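You operate a simulated robot arm through the tools that you are given. There is no shell and no other tool. Be economical: measure what you need, move in short steps, check, and stop when the job is done.

The job below is to be done with a simulated two-armed robot. You get a single attempt, and the scene is never put back.

## Task
Fetch the gap shim with the largest size on its label from the wheel bench shelf and set it on the job card.
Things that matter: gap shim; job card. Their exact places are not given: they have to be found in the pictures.

It is judged by the outcome, as a careful person would: the job done as asked, and still so three seconds after it is handed in. It fails if anything else is knocked over, pushed out of place, dropped, spilled or broken.

## Robot
Two 7-joint arms with two-finger parallel grippers on one trunk, on a base that drives. Base frame: it is fixed to the floor where the robot stands at the start and does not move with it; the origin is under the middle of the robot, x ahead of it, y to its left, z up. Lengths are in mm, angles in degrees, forces in N, time in s.
The left shoulder is at the start at [70, 163, 1251], the right one opposite. Payload 3.43 kg a hand.
The TCP of each hand is the grasp point between the finger pads, 34 mm short of the fingertips. In the tool frame z runs along the fingers and y along their closing line. Largest opening 128 mm; finger width 24, thickness 12; the body of the gripper, 48 by 130 mm, starts 96 mm behind the TCP.
Orientation is that of the tool frame in the base frame, as a unit quaternion [x, y, z, w]. With the fingers straight down and closing along the base's y, the tool's x points along the base's -x, its y along +y and its z along -z.

## Interface
- The arms move only by the tool play_rows. It takes "left_commands", "right_commands" or both (then of equal length, played together; a hand with none holds still); each is a list of rows, each an object (a shift or turn left out is 0, a gripper value left out holds the last) with "gripper": the gripper command, from -1 (shut) to 1 (fully open), values between in proportion; "delta_pos": the shift along the tool's x, y, z in mm, a list of three; "rotation": the turn, a rotation vector about the tool's x, y, z in degrees, a list of three. In form: [{"gripper": gripper, "delta_pos": [dx, dy, dz], "rotation": [wx, wy, wz]}, ...]. A call has 1 to 12 rows; each row shifts and turns the commanded pose from where the row before left it, along the tool's axes as they then stand. Each row takes 0.2 s and may step no farther than 50 mm and 8.6 degrees from the row before; otherwise, or with a gripper value out of range, the whole call is refused. A pose out of reach is approached as far as the arm can. The call stops where the force on the tool passes 40 N (or 10 N more than at its start, if that is more) or the arm is blocked; 0.2 s more then pass. Each finger travels about 153 mm/s and halts on what it meets, pressing with about 38 N; the grip force reading is that of the motor and also rises with nothing between the fingers. The clock runs only during rows and for 0.2 s after the last one: add rows that do not move to give the fingers time. It gives the time, the measured TCP pose, the force on the tool (base axes), the opening and the grip force at its end, in the units of the frame above (readings bear some noise).
- Cameras (640 x 400 px; columns grow to the right, rows downward): "scene" is now at [124.9, 30.2, 1460.7]; the picture's right is [0.29, -0.96, -0.00], its down [-0.81, -0.25, -0.53] and it looks along [0.51, 0.15, -0.85] (base axes); focal length 267 px, centre (320, 200). "left" rides on the left gripper at [76, 11, -160] in its tool frame; the picture's right is [-0.15, 0.99, 0.00], its down [-0.88, -0.13, -0.46] and it looks along [-0.45, -0.07, 0.89] (tool axes); focal length 234 px, centre (320, 200). "right" rides on the right gripper at [76, -11, -160] in its tool frame; the picture's right is [0.15, 0.99, 0.00], its down [-0.88, 0.13, -0.46] and it looks along [-0.45, 0.07, 0.89] (tool axes); focal length 234 px, centre (320, 200).
- camera(camera): a new picture of that camera. It takes no simulated time.
- move_column(by): slides the trunk up (or, below 0, down) by that many mm; the arms and the scene camera ride with it, the base frame stays. It gives what a move gives, with no picture.
- drive_base(legs): drives the robot by 1 to 6 legs, each [ahead, left, turn to the left] in mm, mm and degrees, along the robot's own axes; the way and the turn of a leg run together, so that a leg with both is an arc; at most 1500 mm and 180 degrees a leg. The arms and the cameras ride along, it lands a little off, and it stops where it bumps. It gives what a move gives.
- pan_tilt(pan, tilt): turns the head with the scene camera to pan (to the left, within 86 degrees either way) and tilt (down, from -29 to 69), counted from straight ahead of the robot. It gives what a move gives.
- point_at(camera, pixels): there is no depth. For up to 12 entries [column, row, z] of the newest picture of that camera ("zoom" is the newest enlarged one), the place [x, y] in the base frame at which the ray of that pixel passes the height z, good to about 3 mm, but the place of the scene camera against the robot may be out by one fixed shift of up to 25 mm in any direction. It takes no simulated time.
- enlarge(camera, box): a new picture of the part [left, top, right, bottom] of that camera's present view, enlarged. It takes no simulated time.
- close_job(): hands the job in; it is judged then, once.

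Keep the steps short. Do not move on a guess: measure, check each grasp and each placing, and mend mistakes. In all there are 80 turns and 58 pictures (those below and enlarged ones count). Leave the grippers open and the arms clear of the work at the hand-in unless told otherwise, and finish with a single line.

The tools are called after "Request:" by a JSON object that holds its "api" and its "payload". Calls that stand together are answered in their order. play_rows: Moves the arms, as the interface text tells. Its arguments: {"type":"object","properties":{"left_commands":{"type":"array"},"right_commands":{"type":"array"}},"required":[]} The other tools are called the same way: move_column (by) slides the trunk up or down; drive_base (legs) drives the base; pan_tilt (pan, tilt) turns the head that bears the scene camera; camera (camera) takes a picture; point_at (camera, pixels) gives the place at which the rays of pixels pass given heights; enlarge (camera, box) takes an enlarged picture of a part of a camera's view; close_job () hands the job in.

At the start:

```text
time_s: 0.0
left_ee_pos: [303.5, 193.8, 709.9]
left_ee_rot: [0.0, 1.0, 0.0, -0.001]
left_wrist_force: [0.1, -0.3, 0.4]
left_opening: 128.0
left_grasp_force: 0.0
right_ee_pos: [543.6, -121.8, 1000.3]
right_ee_rot: [0.0, 1.0, 0.0, 0.0]
right_wrist_force: [0.3, -1.0, -0.1]
right_opening: 128.0
right_grasp_force: 0.0
trunk travel left (down, up): [-732.0, 208.0]
robot x, y, heading: [-1.0, -3.4, -0.1]
head pan, tilt: [16.9, 57.8]
```

scene: 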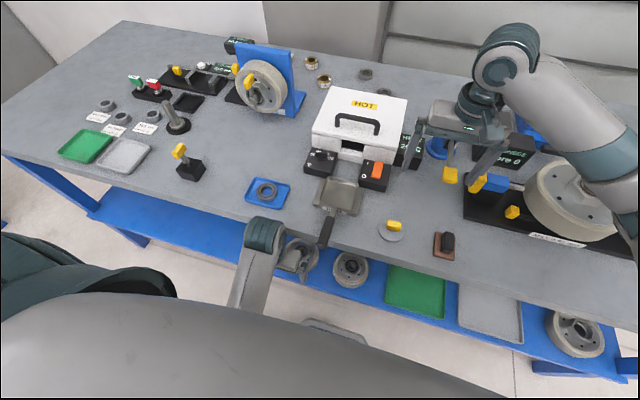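
right: 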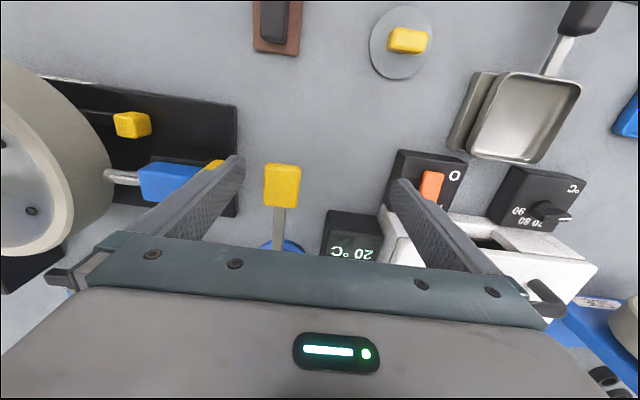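
left: 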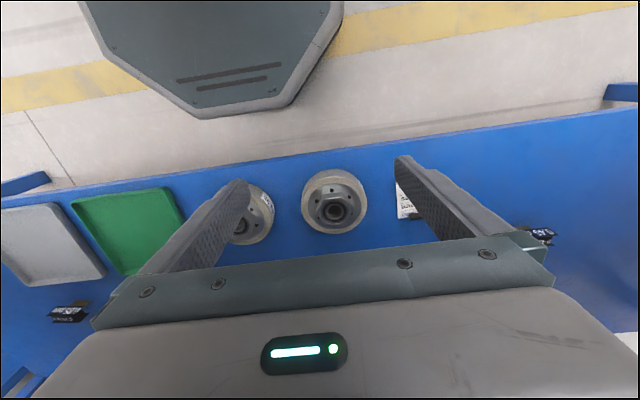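

I see a blue lower shelf with small dark labelled parts (left view, around 540,235 and 70,313) and a white card (405,203). I'll enlarge these first.

Request:
{"api": "enlarge", "payload": {"camera": "left", "box": [380, 160, 580, 285]}}

Request:
{"api": "enlarge", "payload": {"camera": "left", "box": [0, 240, 160, 340]}}

Request:
{"api": "enlarge", "payload": {"camera": "scene", "box": [200, 200, 640, 400]}}

```text
3.20 times, centred on (480, 222) of left
```

zoom: 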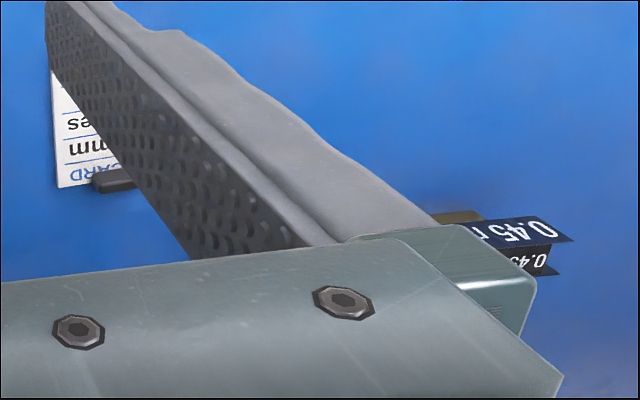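

```text
4.00 times, centred on (80, 290) of left
```

zoom: 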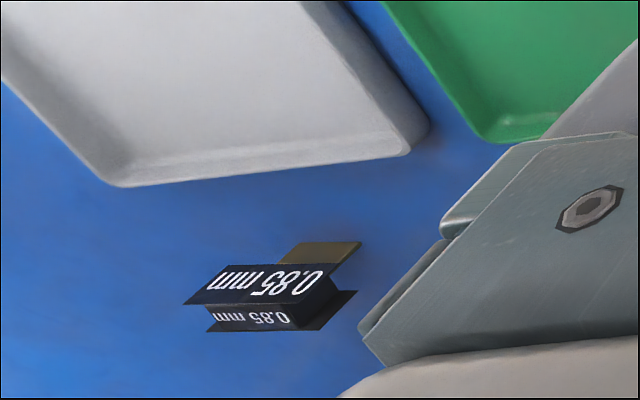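

```text
1.45 times, centred on (420, 300) of scene
```

zoom: 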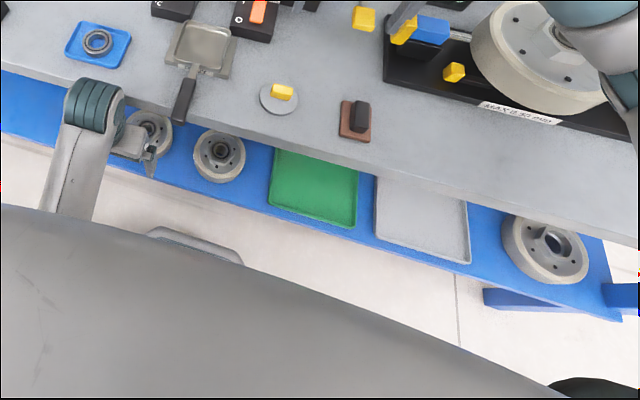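

Shims read 0.45 mm and 0.85 mm, and the white sheet reads "...CARD". I'll locate these at shelf height, and the bench-top edge.

Request:
{"api": "point_at", "payload": {"camera": "left", "pixels": [[68, 314, 410], [79, 303, 410], [540, 235, 410], [405, 205, 410], [600, 120, 410], [10, 200, 410], [334, 205, 440], [100, 277, 410]]}}

Request:
{"api": "point_at", "payload": {"camera": "scene", "pixels": [[320, 245, 800], [365, 262, 800], [365, 262, 850], [350, 268, 410], [415, 290, 410], [550, 312, 800]]}}

Request:
{"api": "pan_tilt", "payload": {"pan": 0, "tilt": 69}}

Request:
{"api": "camera", "payload": {"camera": "scene"}}

```text
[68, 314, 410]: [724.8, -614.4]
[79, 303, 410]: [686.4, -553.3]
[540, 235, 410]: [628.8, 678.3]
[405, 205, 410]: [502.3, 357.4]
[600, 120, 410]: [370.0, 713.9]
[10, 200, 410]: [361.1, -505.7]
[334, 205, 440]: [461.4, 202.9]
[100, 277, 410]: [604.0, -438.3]
```

```text
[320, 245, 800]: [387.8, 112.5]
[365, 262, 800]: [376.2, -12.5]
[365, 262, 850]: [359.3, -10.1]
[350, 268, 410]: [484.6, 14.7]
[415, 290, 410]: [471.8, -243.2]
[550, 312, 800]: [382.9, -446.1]
```

```text
time_s: 0.8
left_ee_pos: [304.6, 194.0, 709.9]
left_ee_rot: [0.0, 1.0, 0.0, 0.0]
left_wrist_force: [0.2, -0.1, -1.3]
left_opening: 128.0
left_grasp_force: 0.0
right_ee_pos: [542.6, -121.4, 1000.0]
right_ee_rot: [0.0, 1.0, 0.0, 0.0]
right_wrist_force: [0.1, 0.1, 0.2]
right_opening: 127.9
right_grasp_force: 0.1
trunk travel left (down, up): [-732.0, 208.0]
robot x, y, heading: [4.3, 2.2, 0.1]
head pan, tilt: [0.0, 68.8]
```

```text
51 pictures are left
```

scene: 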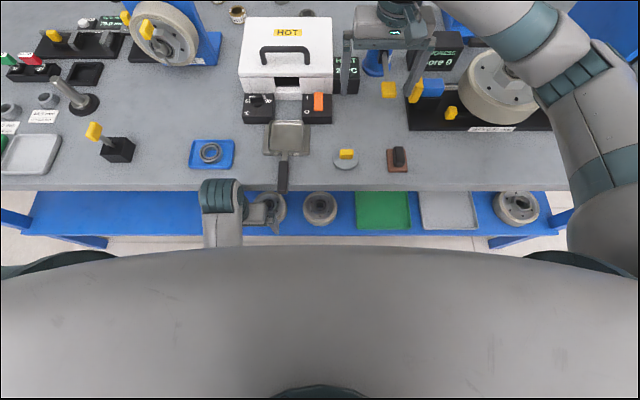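

The shelf is at about z=410 and lies under the bench top, whose front edge is at x≈385. The parts lie deep underneath. The right hand hovers over the bench, so I'll raise the trunk and back off before lowering to look under.

Request:
{"api": "move_column", "payload": {"by": 120}}

Request:
{"api": "drive_base", "payload": {"legs": [[-600, 0, 0]]}}

```text
time_s: 2.3
left_ee_pos: [304.3, 193.6, 829.0]
left_ee_rot: [-0.001, 1.0, 0.0, 0.0]
left_wrist_force: [0.2, -0.7, -0.2]
left_opening: 127.9
left_grasp_force: 0.1
right_ee_pos: [543.1, -122.3, 1119.1]
right_ee_rot: [0.0, 1.0, 0.0, 0.0]
right_wrist_force: [0.9, 0.0, 0.5]
right_opening: 127.9
right_grasp_force: 0.0
trunk travel left (down, up): [-852.0, 88.0]
robot x, y, heading: [-1.0, -3.1, 0.3]
head pan, tilt: [0.0, 68.8]
```

```text
time_s: 5.3
left_ee_pos: [-230.7, 194.1, 831.6]
left_ee_rot: [-0.001, 1.0, 0.0, 0.002]
left_wrist_force: [-0.6, -0.3, 0.2]
left_opening: 127.8
left_grasp_force: 0.1
right_ee_pos: [7.0, -120.4, 1123.7]
right_ee_rot: [0.0, 1.0, 0.0, 0.002]
right_wrist_force: [-0.5, 0.0, 1.1]
right_opening: 128.2
right_grasp_force: 0.0
trunk travel left (down, up): [-852.0, 88.0]
robot x, y, heading: [-530.6, 0.6, 0.0]
head pan, tilt: [0.0, 68.8]
stopped in leg 1: the robot was blocked; the commanded pose is now the measured one
```

Backed off to x≈-530. Now I'll lower 300 mm and look under the bench from afar.

Request:
{"api": "move_column", "payload": {"by": -350}}

Request:
{"api": "pan_tilt", "payload": {"pan": 0, "tilt": 35}}

Request:
{"api": "camera", "payload": {"camera": "scene"}}

```text
time_s: 8.7
left_ee_pos: [-228.4, 194.8, 480.4]
left_ee_rot: [0.0, 1.0, -0.001, 0.001]
left_wrist_force: [0.5, -0.5, 0.6]
left_opening: 128.1
left_grasp_force: 0.0
right_ee_pos: [10.8, -121.6, 769.1]
right_ee_rot: [0.0, 1.0, 0.0, 0.0]
right_wrist_force: [0.6, -0.4, -0.2]
right_opening: 128.0
right_grasp_force: 0.0
trunk travel left (down, up): [-502.0, 438.0]
robot x, y, heading: [-528.4, -1.0, 0.1]
head pan, tilt: [0.0, 68.8]
```

```text
time_s: 9.7
left_ee_pos: [-226.7, 192.7, 479.5]
left_ee_rot: [0.0, 1.0, 0.0, 0.0]
left_wrist_force: [0.0, 0.2, 0.1]
left_opening: 128.2
left_grasp_force: 0.0
right_ee_pos: [10.7, -122.1, 769.5]
right_ee_rot: [-0.001, 1.0, 0.0, 0.0]
right_wrist_force: [0.2, 0.2, -0.6]
right_opening: 128.2
right_grasp_force: 0.1
trunk travel left (down, up): [-502.0, 438.0]
robot x, y, heading: [-530.3, 2.6, -0.1]
head pan, tilt: [0.0, 35.0]
```

```text
50 pictures are left
```

scene: 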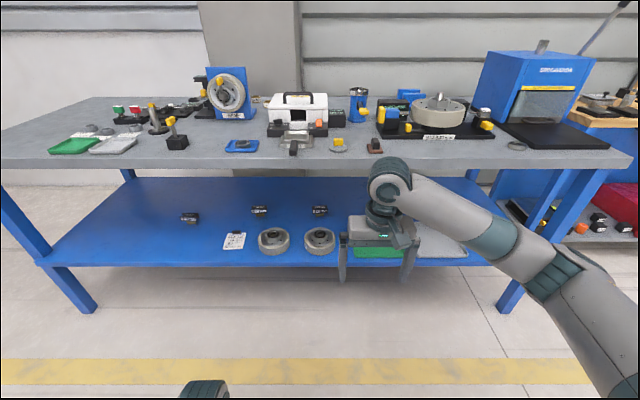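

Shims at (190,218), (260,210), (320,210) on the shelf and one hidden by the right hand; job card at (235,240). I'll raise the right hand out of the way and enlarge.

Request:
{"api": "play_rows", "payload": {"right_commands": [{"delta_pos": [40, 0, -25]}, {"delta_pos": [40, -10, -25]}, {"delta_pos": [40, -20, -25]}, {"delta_pos": [40, -20, -25]}, {"delta_pos": [30, -20, -25]}, {"delta_pos": [0, -30, -25]}, {"delta_pos": [0, -30, -25]}, {"delta_pos": [0, -30, -25]}]}}

Request:
{"api": "enlarge", "payload": {"camera": "scene", "box": [160, 170, 360, 295]}}

Request:
{"api": "enlarge", "payload": {"camera": "scene", "box": [320, 150, 520, 275]}}

```text
refused: row 3 steps farther than a row can; nothing moved
```

```text
3.20 times, centred on (260, 232) of scene
```

zoom: 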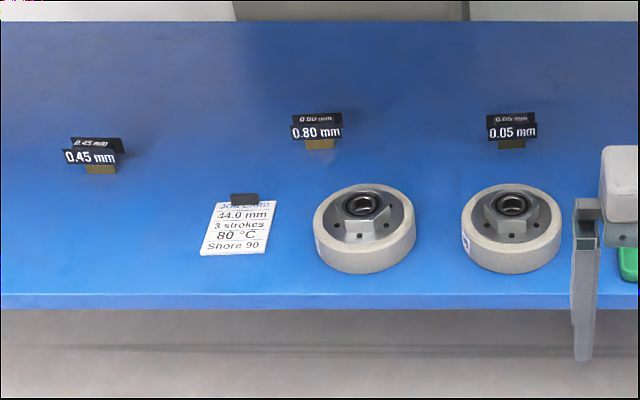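

```text
3.20 times, centred on (420, 212) of scene
```

zoom: 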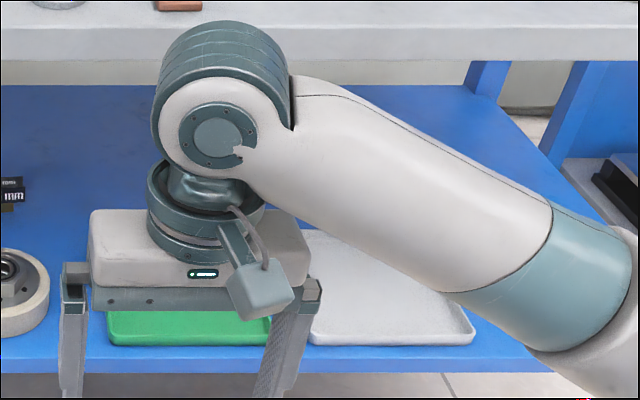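

Labels: 0.45, 0.80, 0.05 (plus 0.85 seen earlier). Moving the right arm aside with smaller steps to reveal the rest.

Request:
{"api": "play_rows", "payload": {"right_commands": [{"delta_pos": [38, 0, -25]}, {"delta_pos": [38, -5, -25]}, {"delta_pos": [38, -10, -25]}, {"delta_pos": [38, -10, -25]}, {"delta_pos": [30, -20, -25]}, {"delta_pos": [0, -30, -25]}, {"delta_pos": [0, -30, -25]}, {"delta_pos": [0, -30, -25]}, {"delta_pos": [0, -30, -25]}]}}

Request:
{"api": "camera", "payload": {"camera": "scene"}}

```text
time_s: 11.7
left_ee_pos: [-227.2, 193.7, 480.9]
left_ee_rot: [-0.001, 1.0, 0.001, 0.0]
left_wrist_force: [-1.1, 0.1, 0.1]
left_opening: 128.1
left_grasp_force: 0.1
right_ee_pos: [-169.2, -288.5, 994.6]
right_ee_rot: [0.001, 1.0, 0.001, 0.0]
right_wrist_force: [-0.4, -0.8, -0.2]
right_opening: 127.9
right_grasp_force: 0.1
trunk travel left (down, up): [-502.0, 438.0]
robot x, y, heading: [-533.1, 0.4, -0.2]
head pan, tilt: [0.0, 35.0]
```

```text
47 pictures are left
```

scene: 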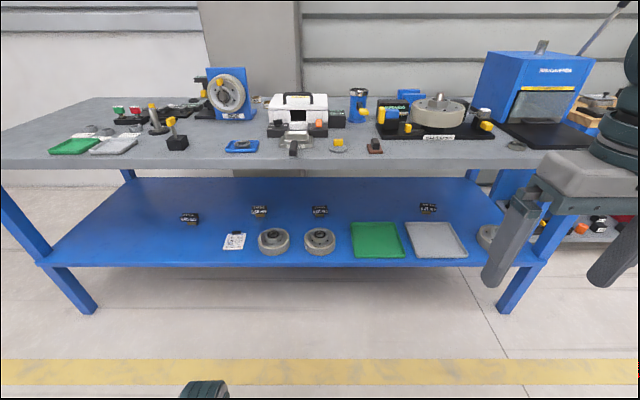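

Four shims now visible: the fourth at (428,209). I'll confirm its label and shape, and measure positions.

Request:
{"api": "enlarge", "payload": {"camera": "scene", "box": [396, 190, 460, 230]}}

Request:
{"api": "point_at", "payload": {"camera": "scene", "pixels": [[428, 214, 410], [320, 216, 410], [260, 216, 410], [190, 223, 410], [226, 248, 410], [243, 248, 410], [245, 234, 410], [231, 234, 410], [320, 168, 770], [320, 160, 800], [352, 257, 410], [467, 257, 410]]}}

Request:
{"api": "enlarge", "payload": {"camera": "scene", "box": [210, 222, 274, 262]}}

```text
10.00 times, centred on (428, 210) of scene
```

zoom: 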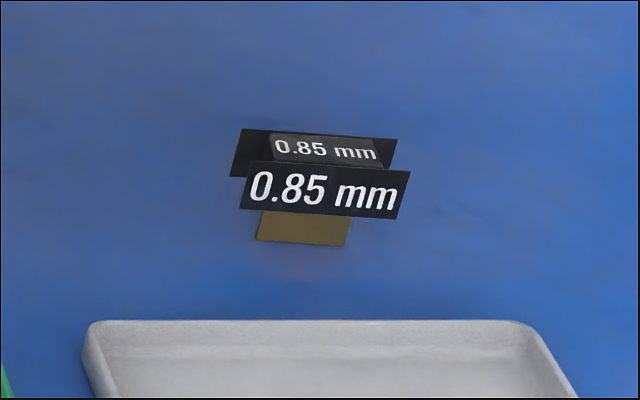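

```text
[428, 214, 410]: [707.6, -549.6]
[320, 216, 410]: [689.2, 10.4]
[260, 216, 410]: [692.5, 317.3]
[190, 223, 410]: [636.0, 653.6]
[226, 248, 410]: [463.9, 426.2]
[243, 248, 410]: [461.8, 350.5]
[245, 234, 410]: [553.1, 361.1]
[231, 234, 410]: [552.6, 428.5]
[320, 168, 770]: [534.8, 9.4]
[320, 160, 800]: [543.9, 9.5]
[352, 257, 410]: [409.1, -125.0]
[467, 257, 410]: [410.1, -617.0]
```

```text
10.00 times, centred on (242, 242) of scene
```

zoom: 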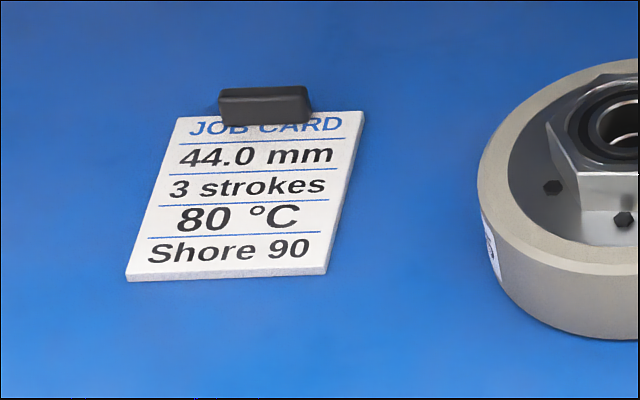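

The largest is 0.85 mm, at about (700,-555) on the shelf; the card is at about (505,390). Plan: the right arm, tool pitched forward under the bench. The first step is to tuck the left hand up and back, pitch the right hand forward and drive right.

Request:
{"api": "play_rows", "payload": {"left_commands": [{"delta_pos": [10, 0, -30]}, {"delta_pos": [10, 0, -30]}, {"delta_pos": [10, 0, -30]}, {"delta_pos": [10, 0, -30]}, {"delta_pos": [10, 0, -30]}, {"delta_pos": [10, 0, -30]}, {"delta_pos": [10, 0, -30]}], "right_commands": [{"delta_pos": [0, 20, 40], "rotation": [0, -8, 0]}, {"delta_pos": [0, 20, 40], "rotation": [0, -8, 0]}, {"delta_pos": [0, 20, 40], "rotation": [0, -8, 0]}, {"delta_pos": [0, 20, 40], "rotation": [0, -8, 0]}, {"delta_pos": [0, 20, 40], "rotation": [0, -8, 0]}, {"delta_pos": [40, 20, 0]}, {"delta_pos": [40, 0, 0]}]}}

Request:
{"api": "drive_base", "payload": {"legs": [[0, -390, 0]]}}

Request:
{"api": "camera", "payload": {"camera": "scene"}}

```text
time_s: 12.2
left_ee_pos: [-249.1, 288.4, 509.8]
left_ee_rot: [0.031, 0.994, 0.106, -0.004]
left_wrist_force: [0.1, 0.5, 0.3]
left_opening: 127.7
left_grasp_force: 0.1
left hand out of reach, approached as far as the arm can: row 2
right_ee_pos: [-149.8, -261.7, 948.1]
right_ee_rot: [-0.001, 0.996, -0.001, 0.09]
right_wrist_force: [-0.2, -0.1, -0.7]
right_opening: 128.0
right_grasp_force: 0.1
right hand out of reach, approached as far as the arm can: row 2
trunk travel left (down, up): [-502.0, 438.0]
robot x, y, heading: [-527.3, 0.4, 0.1]
head pan, tilt: [0.0, 35.0]
stopped in row 2 (left hand): the arm was blocked; the commanded pose is now the measured one
```

```text
time_s: 14.7
left_ee_pos: [-246.5, -99.3, 511.3]
left_ee_rot: [0.037, 0.994, 0.106, -0.005]
left_wrist_force: [-0.5, -0.3, 0.7]
left_opening: 127.9
left_grasp_force: 0.1
right_ee_pos: [-152.9, -652.2, 946.5]
right_ee_rot: [0.006, 0.996, -0.001, 0.09]
right_wrist_force: [-0.4, -0.5, 0.1]
right_opening: 128.0
right_grasp_force: 0.0
trunk travel left (down, up): [-502.0, 438.0]
robot x, y, heading: [-527.7, -385.8, -0.9]
head pan, tilt: [0.0, 35.0]
```

```text
44 pictures are left
```

scene: 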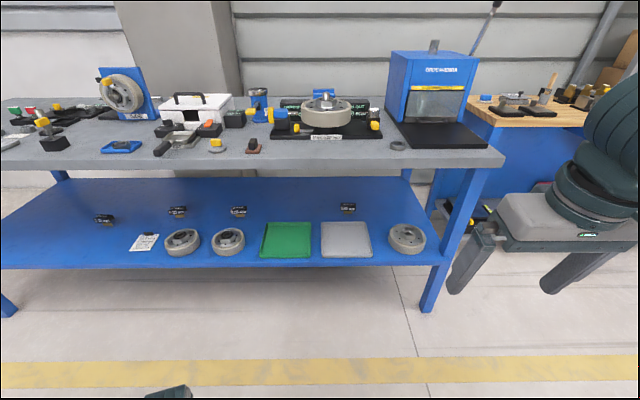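

The left hand hit a reach limit. I'd like it out to the left side and clear of the bench, so I'll swing it left. The right hand keeps still for now.

Request:
{"api": "play_rows", "payload": {"left_commands": [{"delta_pos": [0, 40, 0]}, {"delta_pos": [0, 40, 0]}, {"delta_pos": [0, 40, 0]}, {"delta_pos": [0, 40, 0]}, {"delta_pos": [10, 40, -10]}, {"delta_pos": [20, 30, -20]}, {"delta_pos": [20, 20, -30]}, {"delta_pos": [20, 0, -40]}, {"delta_pos": [20, 0, -40]}]}}

Request:
{"api": "play_rows", "payload": {"right_commands": [{"delta_pos": [-40, 0, 0]}, {"delta_pos": [-40, 15, 0]}, {"delta_pos": [-40, 15, 0]}, {"delta_pos": [-20, 15, 40]}, {"delta_pos": [0, 15, 40]}, {"delta_pos": [0, 15, 40]}]}}

```text
time_s: 16.7
left_ee_pos: [-297.6, 150.3, 688.5]
left_ee_rot: [0.038, 0.994, 0.106, -0.004]
left_wrist_force: [-1.0, 0.5, -0.2]
left_opening: 128.0
left_grasp_force: 0.0
left hand out of reach, approached as far as the arm can: row 8, 9
right_ee_pos: [-154.9, -651.2, 948.6]
right_ee_rot: [0.006, 0.996, -0.001, 0.091]
right_wrist_force: [0.1, 0.2, -0.1]
right_opening: 128.3
right_grasp_force: 0.0
trunk travel left (down, up): [-502.0, 438.0]
robot x, y, heading: [-531.0, -384.0, -0.5]
head pan, tilt: [0.0, 35.0]
```

```text
time_s: 18.1
left_ee_pos: [-296.3, 149.0, 688.7]
left_ee_rot: [0.037, 0.994, 0.106, -0.004]
left_wrist_force: [0.3, -0.3, 0.1]
left_opening: 128.0
left_grasp_force: 0.1
right_ee_pos: [7.9, -581.1, 852.9]
right_ee_rot: [0.005, 0.996, 0.0, 0.09]
right_wrist_force: [-0.1, -0.5, -0.6]
right_opening: 127.8
right_grasp_force: 0.0
trunk travel left (down, up): [-502.0, 438.0]
robot x, y, heading: [-531.8, -388.9, -0.8]
head pan, tilt: [0.0, 35.0]
```

Good. Now pitch the right tool to ~42° forward.

Request:
{"api": "play_rows", "payload": {"right_commands": [{"delta_pos": [0, 0, 20], "rotation": [0, -8, 0]}, {"delta_pos": [0, 0, 20], "rotation": [0, -8, 0]}, {"delta_pos": [0, 0, 20], "rotation": [0, -8, 0]}, {"delta_pos": [0, 0, 20], "rotation": [0, -8, 0]}]}}

Request:
{"api": "move_column", "payload": {"by": -270}}

Request:
{"api": "camera", "payload": {"camera": "scene"}}

```text
time_s: 19.1
left_ee_pos: [-295.2, 149.5, 688.8]
left_ee_rot: [0.037, 0.994, 0.105, -0.004]
left_wrist_force: [0.5, 0.3, -0.1]
left_opening: 127.7
left_grasp_force: 0.0
right_ee_pos: [36.4, -576.9, 782.8]
right_ee_rot: [0.006, 0.932, -0.002, 0.361]
right_wrist_force: [0.2, 0.1, 0.0]
right_opening: 127.8
right_grasp_force: 0.0
trunk travel left (down, up): [-502.0, 438.0]
robot x, y, heading: [-532.4, -383.3, -0.6]
head pan, tilt: [0.0, 35.0]
```

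```text
time_s: 21.8
left_ee_pos: [-297.1, 150.9, 419.2]
left_ee_rot: [0.038, 0.994, 0.106, -0.004]
left_wrist_force: [-0.4, 0.0, 0.4]
left_opening: 128.0
left_grasp_force: 0.2
right_ee_pos: [35.8, -577.6, 511.8]
right_ee_rot: [0.006, 0.933, -0.003, 0.361]
right_wrist_force: [-0.2, 0.0, -0.2]
right_opening: 128.0
right_grasp_force: 0.0
trunk travel left (down, up): [-232.0, 708.0]
robot x, y, heading: [-534.1, -386.5, -0.7]
head pan, tilt: [0.0, 35.0]
```

```text
43 pictures are left
```

scene: 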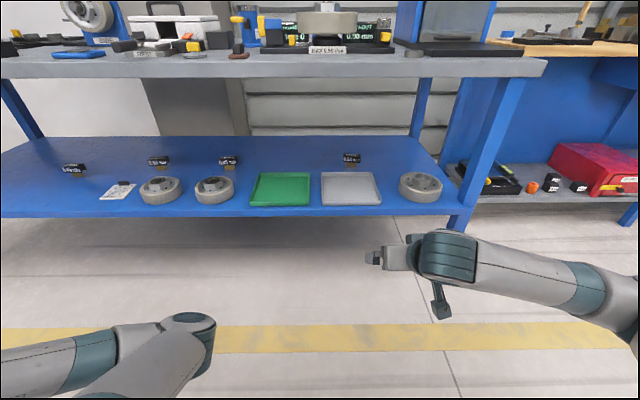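

Column down; shelf and shims visible. Checking the right wrist view.

Request:
{"api": "camera", "payload": {"camera": "right"}}

Request:
{"api": "point_at", "payload": {"camera": "scene", "pixels": [[352, 168, 410], [344, 168, 410], [361, 168, 410], [399, 190, 410], [440, 190, 410], [323, 204, 410], [381, 204, 410], [352, 217, 410], [320, 76, 860]]}}

```text
42 pictures are left
```

right: 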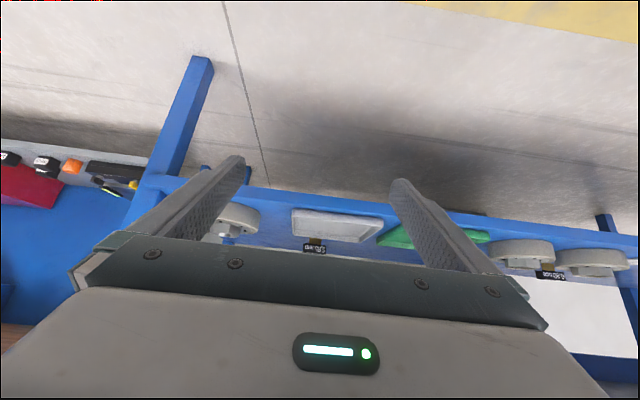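

```text
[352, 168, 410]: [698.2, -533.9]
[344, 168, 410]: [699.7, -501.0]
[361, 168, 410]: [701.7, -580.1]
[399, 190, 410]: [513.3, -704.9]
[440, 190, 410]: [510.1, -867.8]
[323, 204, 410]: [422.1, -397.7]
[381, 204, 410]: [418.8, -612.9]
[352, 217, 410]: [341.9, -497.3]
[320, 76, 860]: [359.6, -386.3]
```

Path is clear: the tray is low, and the wheel starts at y≈-705. Drive forward 400 with the hand at z≈512 between shelf and bench.

Request:
{"api": "drive_base", "payload": {"legs": [[400, 35, 0.7]]}}

Request:
{"api": "camera", "payload": {"camera": "right"}}

Request:
{"api": "camera", "payload": {"camera": "scene"}}

```text
time_s: 24.4
left_ee_pos: [108.5, 183.1, 419.8]
left_ee_rot: [0.033, 0.994, 0.106, -0.006]
left_wrist_force: [-0.7, 0.2, 1.1]
left_opening: 128.1
left_grasp_force: 0.1
right_ee_pos: [447.4, -542.1, 512.9]
right_ee_rot: [0.002, 0.933, -0.001, 0.361]
right_wrist_force: [0.5, 0.0, -0.6]
right_opening: 128.1
right_grasp_force: 0.0
trunk travel left (down, up): [-232.0, 708.0]
robot x, y, heading: [-119.1, -359.0, -0.2]
head pan, tilt: [0.0, 35.0]
```

```text
41 pictures are left
```

right: 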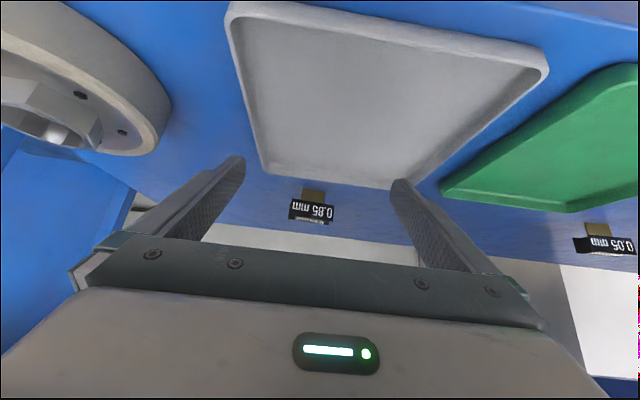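

```text
40 pictures are left
```

scene: 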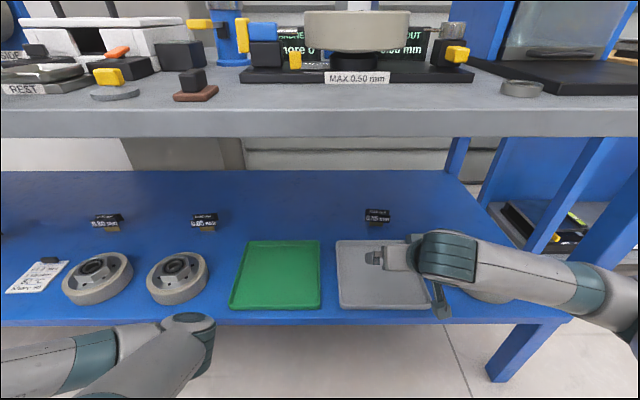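

Aligned well. Enlarging both views of the shim to understand its shape.

Request:
{"api": "enlarge", "payload": {"camera": "scene", "box": [353, 198, 401, 228]}}

Request:
{"api": "enlarge", "payload": {"camera": "right", "box": [280, 180, 344, 220]}}

Request:
{"api": "point_at", "payload": {"camera": "right", "pixels": [[303, 189, 410], [324, 191, 410], [289, 217, 410], [332, 222, 410], [289, 200, 430], [334, 205, 430], [289, 200, 445], [334, 205, 445]]}}

```text
13.33 times, centred on (377, 213) of scene
```

zoom: 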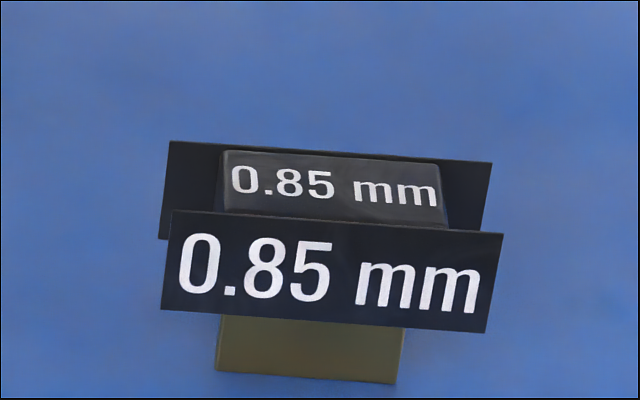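

```text
10.00 times, centred on (312, 200) of right
```

zoom: 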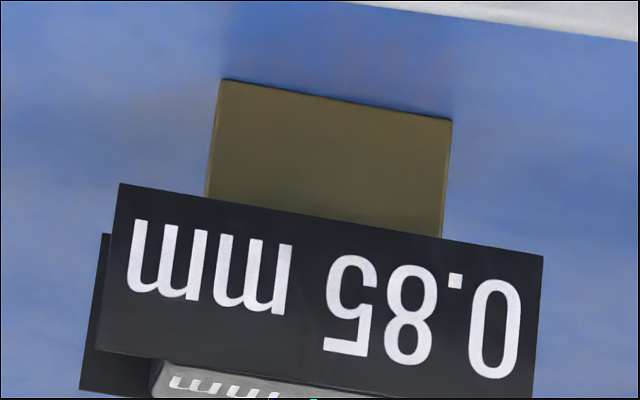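

```text
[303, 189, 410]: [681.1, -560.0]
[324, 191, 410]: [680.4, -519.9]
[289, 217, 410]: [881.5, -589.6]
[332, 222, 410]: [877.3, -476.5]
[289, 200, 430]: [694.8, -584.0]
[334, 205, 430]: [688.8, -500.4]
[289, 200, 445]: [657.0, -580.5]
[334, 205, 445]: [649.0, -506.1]
```

The shim is a block (~40 mm wide in y, ~32 deep, ~55 tall), with an 80 mm wide label plate front and back; the front face is at x≈681, centre y≈-540. I'll grasp it with the hand pitched and the fingers closing along y. Drive forward to the starting x (known free), then pitch a little more.

Request:
{"api": "drive_base", "payload": {"legs": [[115, 0, 0]]}}

Request:
{"api": "play_rows", "payload": {"right_commands": [{"rotation": [0, -8, 0]}, {"delta_pos": [-23, 0, 19]}, {"delta_pos": [-15, 0, 13]}]}}

Request:
{"api": "camera", "payload": {"camera": "right"}}

Request:
{"api": "camera", "payload": {"camera": "scene"}}

```text
time_s: 25.6
left_ee_pos: [180.7, 182.6, 423.0]
left_ee_rot: [0.024, 0.994, 0.105, -0.002]
left_wrist_force: [-1.0, -0.1, -0.2]
left_opening: 127.9
left_grasp_force: 0.1
right_ee_pos: [537.0, -527.1, 524.6]
right_ee_rot: [-0.01, 0.929, 0.008, 0.371]
right_wrist_force: [-1.2, -0.9, -0.1]
right_opening: 128.0
right_grasp_force: 0.2
trunk travel left (down, up): [-232.0, 708.0]
robot x, y, heading: [-31.7, -351.4, 1.4]
head pan, tilt: [0.0, 35.0]
```

```text
time_s: 26.4
left_ee_pos: [179.5, 184.8, 424.9]
left_ee_rot: [0.025, 0.994, 0.105, -0.004]
left_wrist_force: [0.4, 0.5, -0.3]
left_opening: 128.3
left_grasp_force: 0.0
right_ee_pos: [583.8, -525.8, 529.4]
right_ee_rot: [-0.01, 0.901, 0.01, 0.433]
right_wrist_force: [0.4, -0.4, -0.4]
right_opening: 127.9
right_grasp_force: 0.0
trunk travel left (down, up): [-232.0, 708.0]
robot x, y, heading: [-31.1, -348.0, 1.5]
head pan, tilt: [0.0, 35.0]
```

```text
37 pictures are left
```

right: 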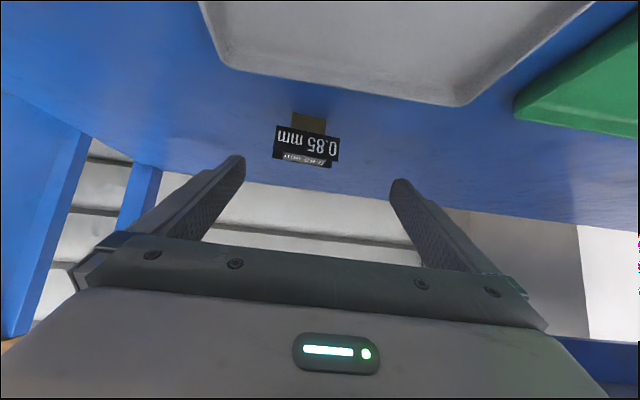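

```text
36 pictures are left
```

scene: 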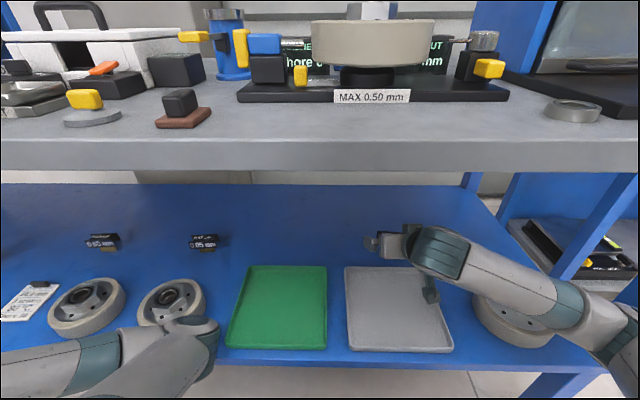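

The drive ended a bit off (heading 1.5°, hand z slightly high). I'll hold a moment to see if it settles before continuing.

Request:
{"api": "play_rows", "payload": {"right_commands": [{}, {}, {}, {}]}}

Request:
{"api": "point_at", "payload": {"camera": "right", "pixels": [[292, 113, 410], [326, 118, 410], [276, 126, 433], [340, 136, 433], [274, 154, 463], [339, 164, 463]]}}

Request:
{"api": "enlarge", "payload": {"camera": "right", "box": [260, 100, 356, 160]}}

```text
time_s: 27.4
left_ee_pos: [179.4, 183.9, 423.9]
left_ee_rot: [0.023, 0.994, 0.107, -0.003]
left_wrist_force: [-0.4, -0.5, -0.2]
left_opening: 128.0
left_grasp_force: 0.0
right_ee_pos: [585.6, -526.5, 529.4]
right_ee_rot: [-0.011, 0.901, 0.011, 0.433]
right_wrist_force: [0.4, -0.4, -0.2]
right_opening: 127.8
right_grasp_force: 0.1
trunk travel left (down, up): [-232.0, 708.0]
robot x, y, heading: [-28.6, -349.3, 1.5]
head pan, tilt: [0.0, 35.0]
```

```text
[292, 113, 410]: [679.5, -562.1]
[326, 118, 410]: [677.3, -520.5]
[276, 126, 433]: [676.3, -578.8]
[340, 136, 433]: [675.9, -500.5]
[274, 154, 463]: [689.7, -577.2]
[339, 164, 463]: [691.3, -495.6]
```

```text
6.67 times, centred on (308, 130) of right
```

zoom: 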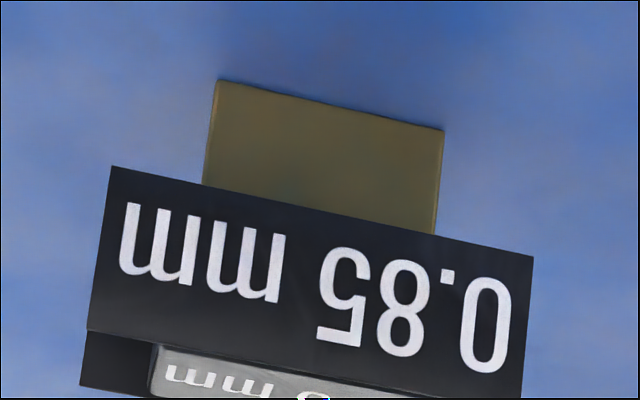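

It's steady. Shim: front face x≈679, centre y≈-540, labels y -579…-498, z 433–463. Move the hand forward 105 mm at the same height, with y corrected by -13.

Request:
{"api": "play_rows", "payload": {"right_commands": [{"delta_pos": [-22, -4, 28]}, {"delta_pos": [-22, -5, 28]}, {"delta_pos": [-22, -4, 28]}, {}]}}

Request:
{"api": "camera", "payload": {"camera": "right"}}

```text
time_s: 28.4
left_ee_pos: [176.9, 184.6, 424.3]
left_ee_rot: [0.023, 0.994, 0.106, -0.004]
left_wrist_force: [-0.1, -0.1, 0.0]
left_opening: 128.0
left_grasp_force: 0.0
right_ee_pos: [695.9, -536.4, 529.5]
right_ee_rot: [-0.011, 0.902, 0.01, 0.432]
right_wrist_force: [0.6, -0.9, 0.8]
right_opening: 128.0
right_grasp_force: 0.1
trunk travel left (down, up): [-232.0, 708.0]
robot x, y, heading: [-26.6, -349.8, 1.6]
head pan, tilt: [0.0, 35.0]
```

```text
34 pictures are left
```

right: 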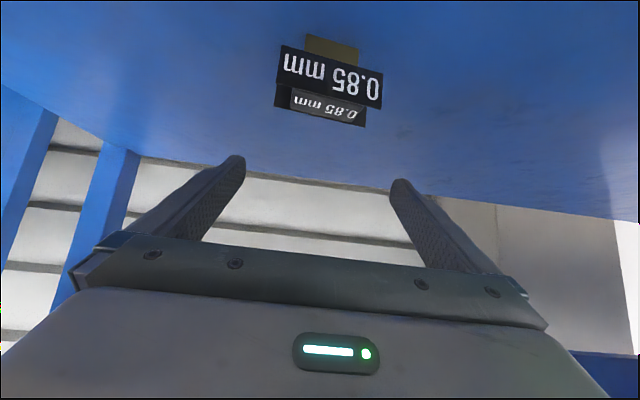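

Reach is fine. Measuring the back plate from this view for the true centre.

Request:
{"api": "point_at", "payload": {"camera": "right", "pixels": [[305, 36, 410], [358, 45, 410], [281, 45, 433], [383, 72, 433], [280, 80, 463], [380, 109, 463], [276, 106, 463], [366, 127, 463]]}}

Request:
{"api": "enlarge", "payload": {"camera": "right", "box": [250, 25, 410, 125]}}

```text
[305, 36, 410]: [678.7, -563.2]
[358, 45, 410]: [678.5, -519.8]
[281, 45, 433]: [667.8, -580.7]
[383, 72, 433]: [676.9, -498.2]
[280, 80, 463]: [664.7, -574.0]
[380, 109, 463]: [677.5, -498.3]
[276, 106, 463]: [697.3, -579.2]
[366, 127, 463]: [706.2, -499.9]
```

```text
4.00 times, centred on (330, 75) of right
```

zoom: 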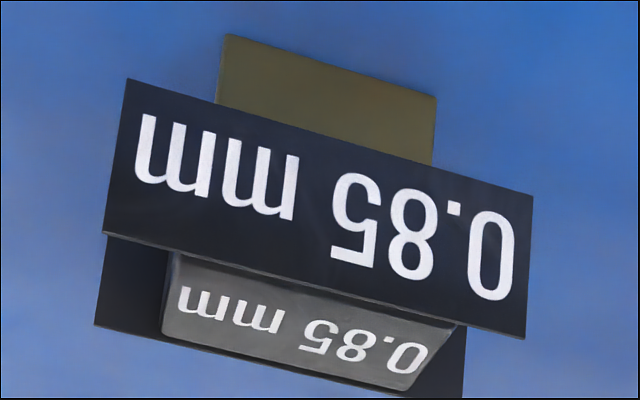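

Shim centre ≈(690,-540). Descend straight to z≈452 around it with the gripper open.

Request:
{"api": "play_rows", "payload": {"right_commands": [{"delta_pos": [21, -1, 15]}, {"delta_pos": [21, -1, 15]}, {"delta_pos": [21, -1, 14]}, {}]}}

Request:
{"api": "camera", "payload": {"camera": "right"}}

Request:
{"api": "camera", "payload": {"camera": "scene"}}

```text
time_s: 29.4
left_ee_pos: [178.8, 184.6, 422.2]
left_ee_rot: [0.023, 0.994, 0.107, -0.004]
left_wrist_force: [0.6, 0.8, -0.4]
left_opening: 128.2
left_grasp_force: 0.1
right_ee_pos: [691.8, -535.2, 452.0]
right_ee_rot: [-0.011, 0.902, 0.011, 0.432]
right_wrist_force: [0.7, -0.4, 0.9]
right_opening: 128.0
right_grasp_force: 0.1
trunk travel left (down, up): [-232.0, 708.0]
robot x, y, heading: [-31.7, -349.4, 1.3]
head pan, tilt: [0.0, 35.0]
```

```text
32 pictures are left
```

right: 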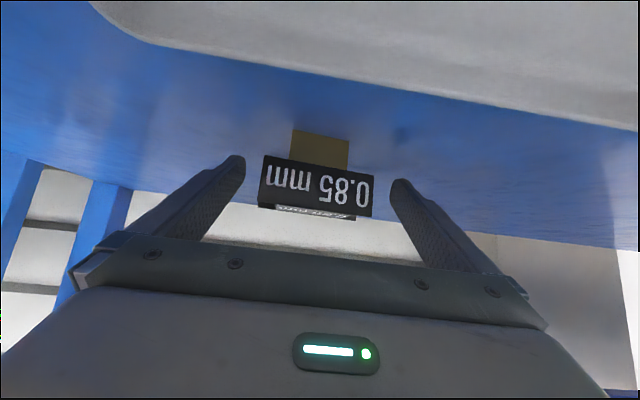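

```text
31 pictures are left
```

scene: 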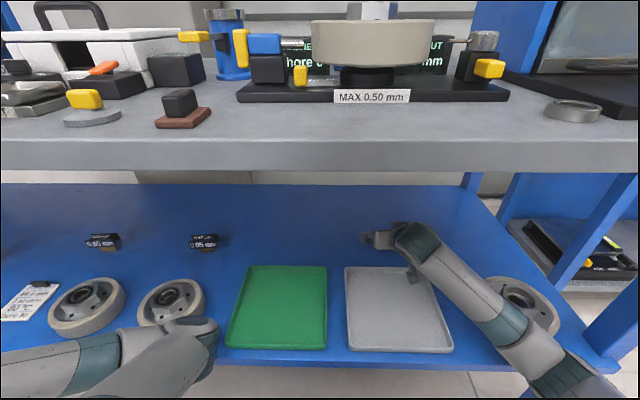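

The shim sits centred between the fingers (label cols 262–375, fingers at 237/398). Close the gripper.

Request:
{"api": "play_rows", "payload": {"right_commands": [{"gripper": 0.45}, {"gripper": 0.3}, {"gripper": 0.1}, {"gripper": -0.2}, {"gripper": -1}, {"gripper": -1}]}}

Request:
{"api": "camera", "payload": {"camera": "right"}}

```text
time_s: 30.8
left_ee_pos: [177.9, 184.4, 424.3]
left_ee_rot: [0.024, 0.994, 0.106, -0.004]
left_wrist_force: [-0.3, -0.3, -0.3]
left_opening: 127.9
left_grasp_force: 0.1
right_ee_pos: [690.1, -535.3, 452.0]
right_ee_rot: [-0.011, 0.902, 0.011, 0.432]
right_wrist_force: [-0.6, -0.7, 2.0]
right_opening: 53.4
right_grasp_force: 37.8
trunk travel left (down, up): [-232.0, 708.0]
robot x, y, heading: [-30.6, -350.2, 1.5]
head pan, tilt: [0.0, 35.0]
```

```text
30 pictures are left
```

right: 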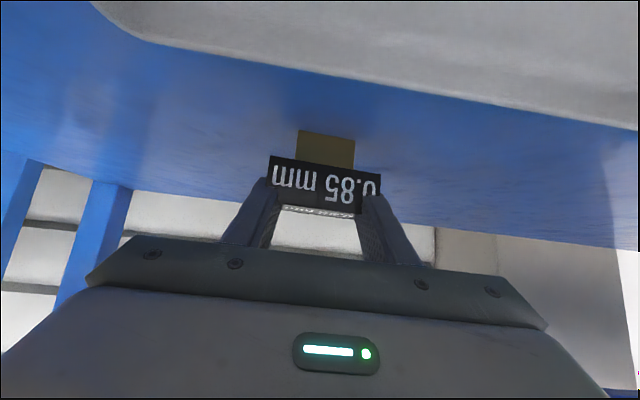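

Grip on the block at 53 mm opening, 38 N (the labels don't block). Lift 25 mm and look.

Request:
{"api": "play_rows", "payload": {"right_commands": [{"delta_pos": [-8, 0, -6]}, {"delta_pos": [-12, 0, -10]}, {}]}}

Request:
{"api": "camera", "payload": {"camera": "right"}}

```text
time_s: 31.6
left_ee_pos: [177.4, 185.4, 423.7]
left_ee_rot: [0.024, 0.994, 0.104, -0.004]
left_wrist_force: [0.4, -0.8, 0.2]
left_opening: 128.0
left_grasp_force: 0.0
right_ee_pos: [689.4, -535.0, 477.8]
right_ee_rot: [-0.011, 0.901, 0.011, 0.433]
right_wrist_force: [-0.6, -1.0, -0.1]
right_opening: 53.3
right_grasp_force: 38.1
trunk travel left (down, up): [-232.0, 708.0]
robot x, y, heading: [-26.9, -357.6, 1.6]
head pan, tilt: [0.0, 35.0]
```

```text
29 pictures are left
```

right: 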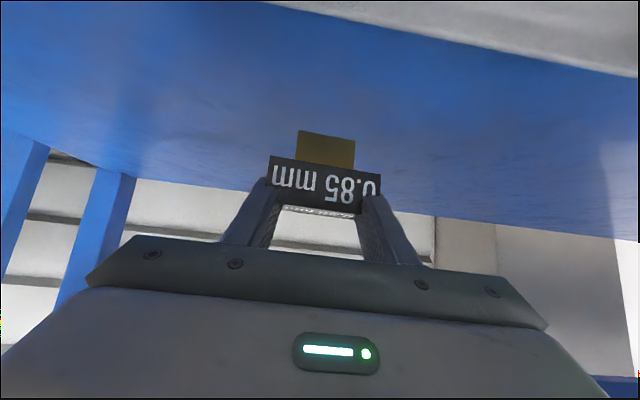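

Firmly held and level, with the bottom 42 mm below TCP. Raise 60 more, then back out and drive left toward the card.

Request:
{"api": "play_rows", "payload": {"right_commands": [{"delta_pos": [-16, 0, -12]}, {"delta_pos": [-16, 0, -12]}, {"delta_pos": [-16, 0, -13]}]}}

Request:
{"api": "drive_base", "payload": {"legs": [[-250, 0, 0], [-150, 0, -1.5]]}}

```text
time_s: 32.4
left_ee_pos: [178.0, 185.0, 423.2]
left_ee_rot: [0.022, 0.994, 0.106, -0.005]
left_wrist_force: [0.0, -0.7, -0.1]
left_opening: 127.9
left_grasp_force: 0.1
right_ee_pos: [692.7, -537.1, 537.9]
right_ee_rot: [-0.011, 0.901, 0.011, 0.433]
right_wrist_force: [-0.2, -0.3, 0.1]
right_opening: 52.9
right_grasp_force: 38.1
trunk travel left (down, up): [-232.0, 708.0]
robot x, y, heading: [-28.2, -348.6, 1.7]
head pan, tilt: [0.0, 35.0]
```

```text
time_s: 35.2
left_ee_pos: [-196.7, 173.0, 413.7]
left_ee_rot: [0.042, 0.994, 0.102, -0.011]
left_wrist_force: [0.2, 0.1, -0.3]
left_opening: 127.8
left_grasp_force: 0.0
right_ee_pos: [294.4, -564.8, 526.3]
right_ee_rot: [0.003, 0.905, -0.001, 0.425]
right_wrist_force: [0.3, 0.2, -1.5]
right_opening: 52.9
right_grasp_force: 38.1
trunk travel left (down, up): [-232.0, 708.0]
robot x, y, heading: [-428.4, -356.6, -0.4]
head pan, tilt: [0.0, 35.0]
```

Out and clear; back a little more, then drive left about 950.

Request:
{"api": "drive_base", "payload": {"legs": [[-70, 0, 0], [0, 950, 0]]}}

Request:
{"api": "camera", "payload": {"camera": "right"}}

Request:
{"api": "camera", "payload": {"camera": "scene"}}

```text
time_s: 40.7
left_ee_pos: [-255.1, 1108.0, 413.6]
left_ee_rot: [0.043, 0.994, 0.102, -0.011]
left_wrist_force: [-0.2, -0.1, -0.1]
left_opening: 127.8
left_grasp_force: 0.1
right_ee_pos: [233.2, 368.8, 527.3]
right_ee_rot: [0.005, 0.905, -0.003, 0.426]
right_wrist_force: [-0.1, -0.3, -0.3]
right_opening: 52.1
right_grasp_force: 38.1
trunk travel left (down, up): [-232.0, 708.0]
robot x, y, heading: [-483.9, 573.0, -0.6]
head pan, tilt: [0.0, 35.0]
```

```text
28 pictures are left
```

right: 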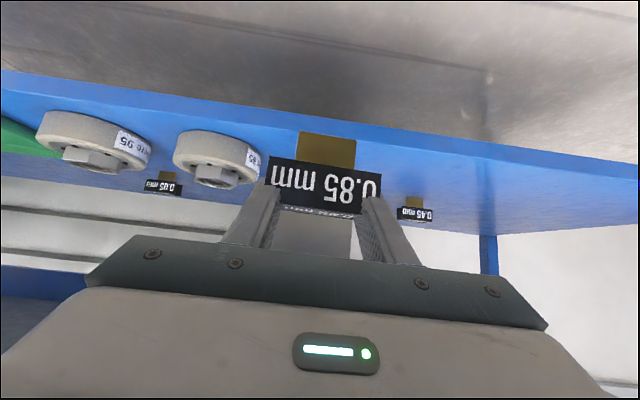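

```text
27 pictures are left
```

scene: 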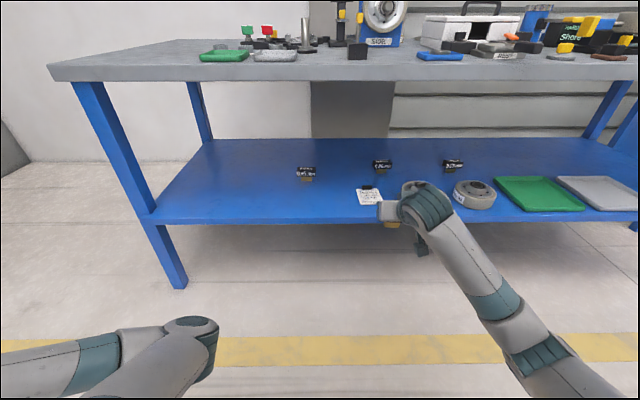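

Card visible in scene at (370,197), clip at (366,187). Enlarge and measure.

Request:
{"api": "enlarge", "payload": {"camera": "scene", "box": [340, 175, 404, 215]}}

Request:
{"api": "point_at", "payload": {"camera": "zoom", "pixels": [[180, 150, 412], [375, 150, 412], [210, 290, 412], [400, 290, 412]]}}

```text
10.00 times, centred on (372, 195) of scene
```

zoom: 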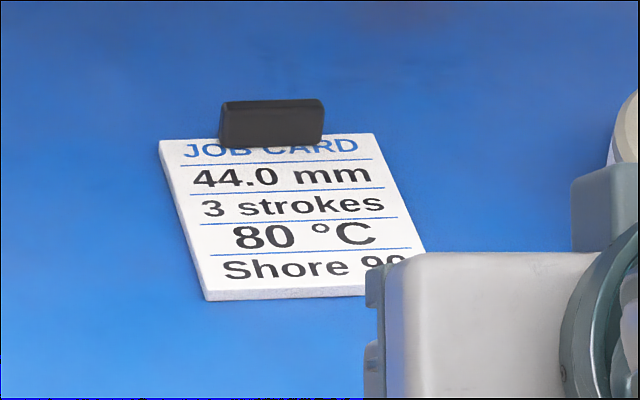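

```text
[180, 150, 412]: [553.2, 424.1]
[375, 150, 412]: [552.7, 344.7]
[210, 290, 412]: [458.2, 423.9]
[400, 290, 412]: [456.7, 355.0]
```

Request:
{"api": "point_at", "payload": {"camera": "zoom", "pixels": [[160, 141, 414], [374, 133, 414], [206, 292, 414], [425, 252, 414], [220, 142, 414], [322, 138, 414]]}}

Request:
{"api": "point_at", "payload": {"camera": "scene", "pixels": [[307, 181, 410], [381, 173, 410], [453, 172, 410]]}}

Request:
{"api": "point_at", "payload": {"camera": "right", "pixels": [[404, 207, 410], [424, 208, 410], [158, 180, 410], [180, 181, 410]]}}

```text
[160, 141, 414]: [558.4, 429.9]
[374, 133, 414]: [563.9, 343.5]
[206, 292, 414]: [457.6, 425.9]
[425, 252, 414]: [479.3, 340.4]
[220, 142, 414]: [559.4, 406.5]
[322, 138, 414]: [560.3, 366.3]
```

```text
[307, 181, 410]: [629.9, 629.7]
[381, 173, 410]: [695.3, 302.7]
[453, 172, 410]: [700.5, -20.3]
```

```text
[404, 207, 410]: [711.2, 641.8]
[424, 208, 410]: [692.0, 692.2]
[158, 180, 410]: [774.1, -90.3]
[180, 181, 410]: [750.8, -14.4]
```

Card centre ≈(487,385) after correcting the scene bias (+22 in x seen on the shim). Drive forward ~195, left 15 and re-measure with the wrist camera.

Request:
{"api": "drive_base", "payload": {"legs": [[195, 15, 0.6]]}}

Request:
{"api": "camera", "payload": {"camera": "right"}}

Request:
{"api": "camera", "payload": {"camera": "scene"}}

```text
time_s: 42.2
left_ee_pos: [-64.8, 1124.0, 414.4]
left_ee_rot: [0.038, 0.994, 0.101, -0.011]
left_wrist_force: [-0.8, -0.4, 0.2]
left_opening: 127.9
left_grasp_force: 0.0
right_ee_pos: [430.5, 388.6, 525.0]
right_ee_rot: [0.0, 0.905, 0.0, 0.425]
right_wrist_force: [0.1, -0.2, -0.1]
right_opening: 52.1
right_grasp_force: 38.6
trunk travel left (down, up): [-232.0, 708.0]
robot x, y, heading: [-292.6, 588.6, -0.1]
head pan, tilt: [0.0, 35.0]
```

```text
25 pictures are left
```

right: 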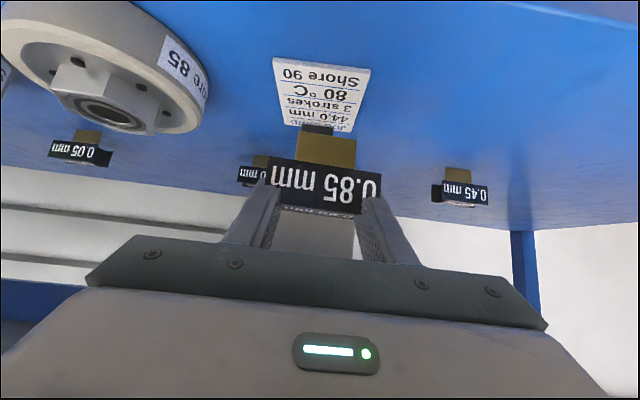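

```text
24 pictures are left
```

scene: 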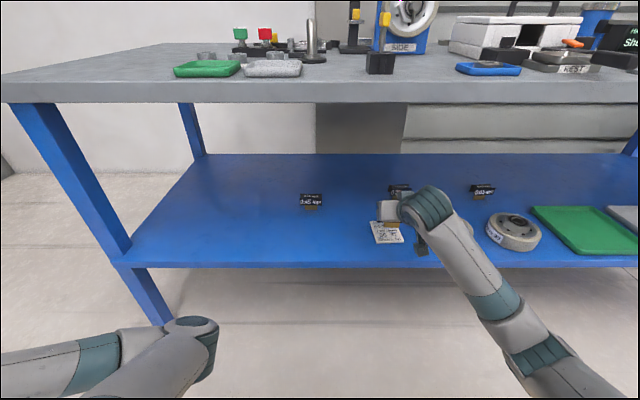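

The wrist camera sees the card clearly: corners (273,58), (370,68), (350,132), (285,125); clip at about (318,130).

Request:
{"api": "enlarge", "payload": {"camera": "right", "box": [242, 45, 402, 145]}}

Request:
{"api": "point_at", "payload": {"camera": "right", "pixels": [[273, 57, 414], [370, 69, 414], [350, 133, 414], [285, 125, 414], [304, 127, 414], [332, 129, 414], [299, 135, 483], [355, 139, 483]]}}

```text
4.00 times, centred on (322, 95) of right
```

zoom: 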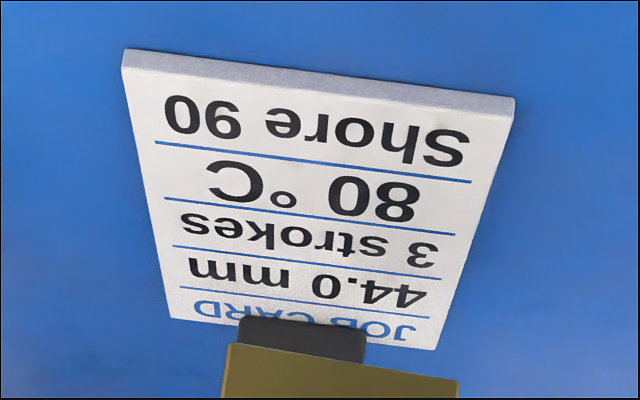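

```text
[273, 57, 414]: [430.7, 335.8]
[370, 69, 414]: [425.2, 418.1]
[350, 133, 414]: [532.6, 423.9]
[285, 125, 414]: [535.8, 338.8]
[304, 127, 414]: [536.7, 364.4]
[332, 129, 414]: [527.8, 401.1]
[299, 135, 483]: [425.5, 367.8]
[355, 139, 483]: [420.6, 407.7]
```

Card: x 430–534, y 337–421, top ≈414; clip beyond x≈525. Target shim centre ≈(473,380). Move the hand forward 40, right 8.5, and trim the tilt 0.9°.

Request:
{"api": "play_rows", "payload": {"right_commands": [{"delta_pos": [-12.8, -4, 15.4], "rotation": [0, -0.9, 0]}, {"delta_pos": [-12.8, -4.5, 15.4]}, {}]}}

Request:
{"api": "camera", "payload": {"camera": "right"}}

```text
time_s: 43.0
left_ee_pos: [-65.2, 1123.9, 414.0]
left_ee_rot: [0.038, 0.994, 0.101, -0.012]
left_wrist_force: [0.3, 0.2, 0.5]
left_opening: 128.0
left_grasp_force: 0.1
right_ee_pos: [469.4, 379.3, 525.3]
right_ee_rot: [0.001, 0.902, 0.0, 0.431]
right_wrist_force: [-0.6, 0.1, -1.5]
right_opening: 51.8
right_grasp_force: 38.4
trunk travel left (down, up): [-232.0, 708.0]
robot x, y, heading: [-292.6, 588.2, -0.1]
head pan, tilt: [0.0, 35.0]
```

```text
22 pictures are left
```

right: 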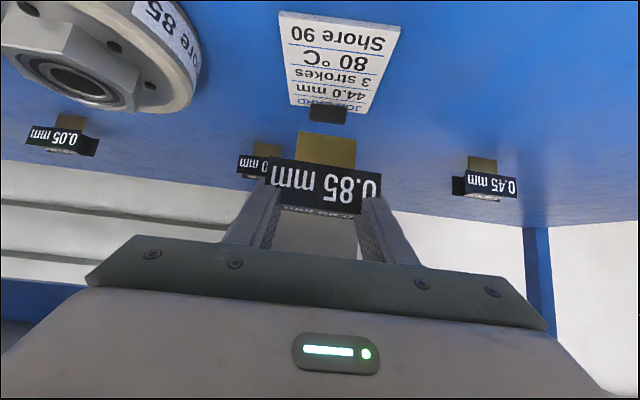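

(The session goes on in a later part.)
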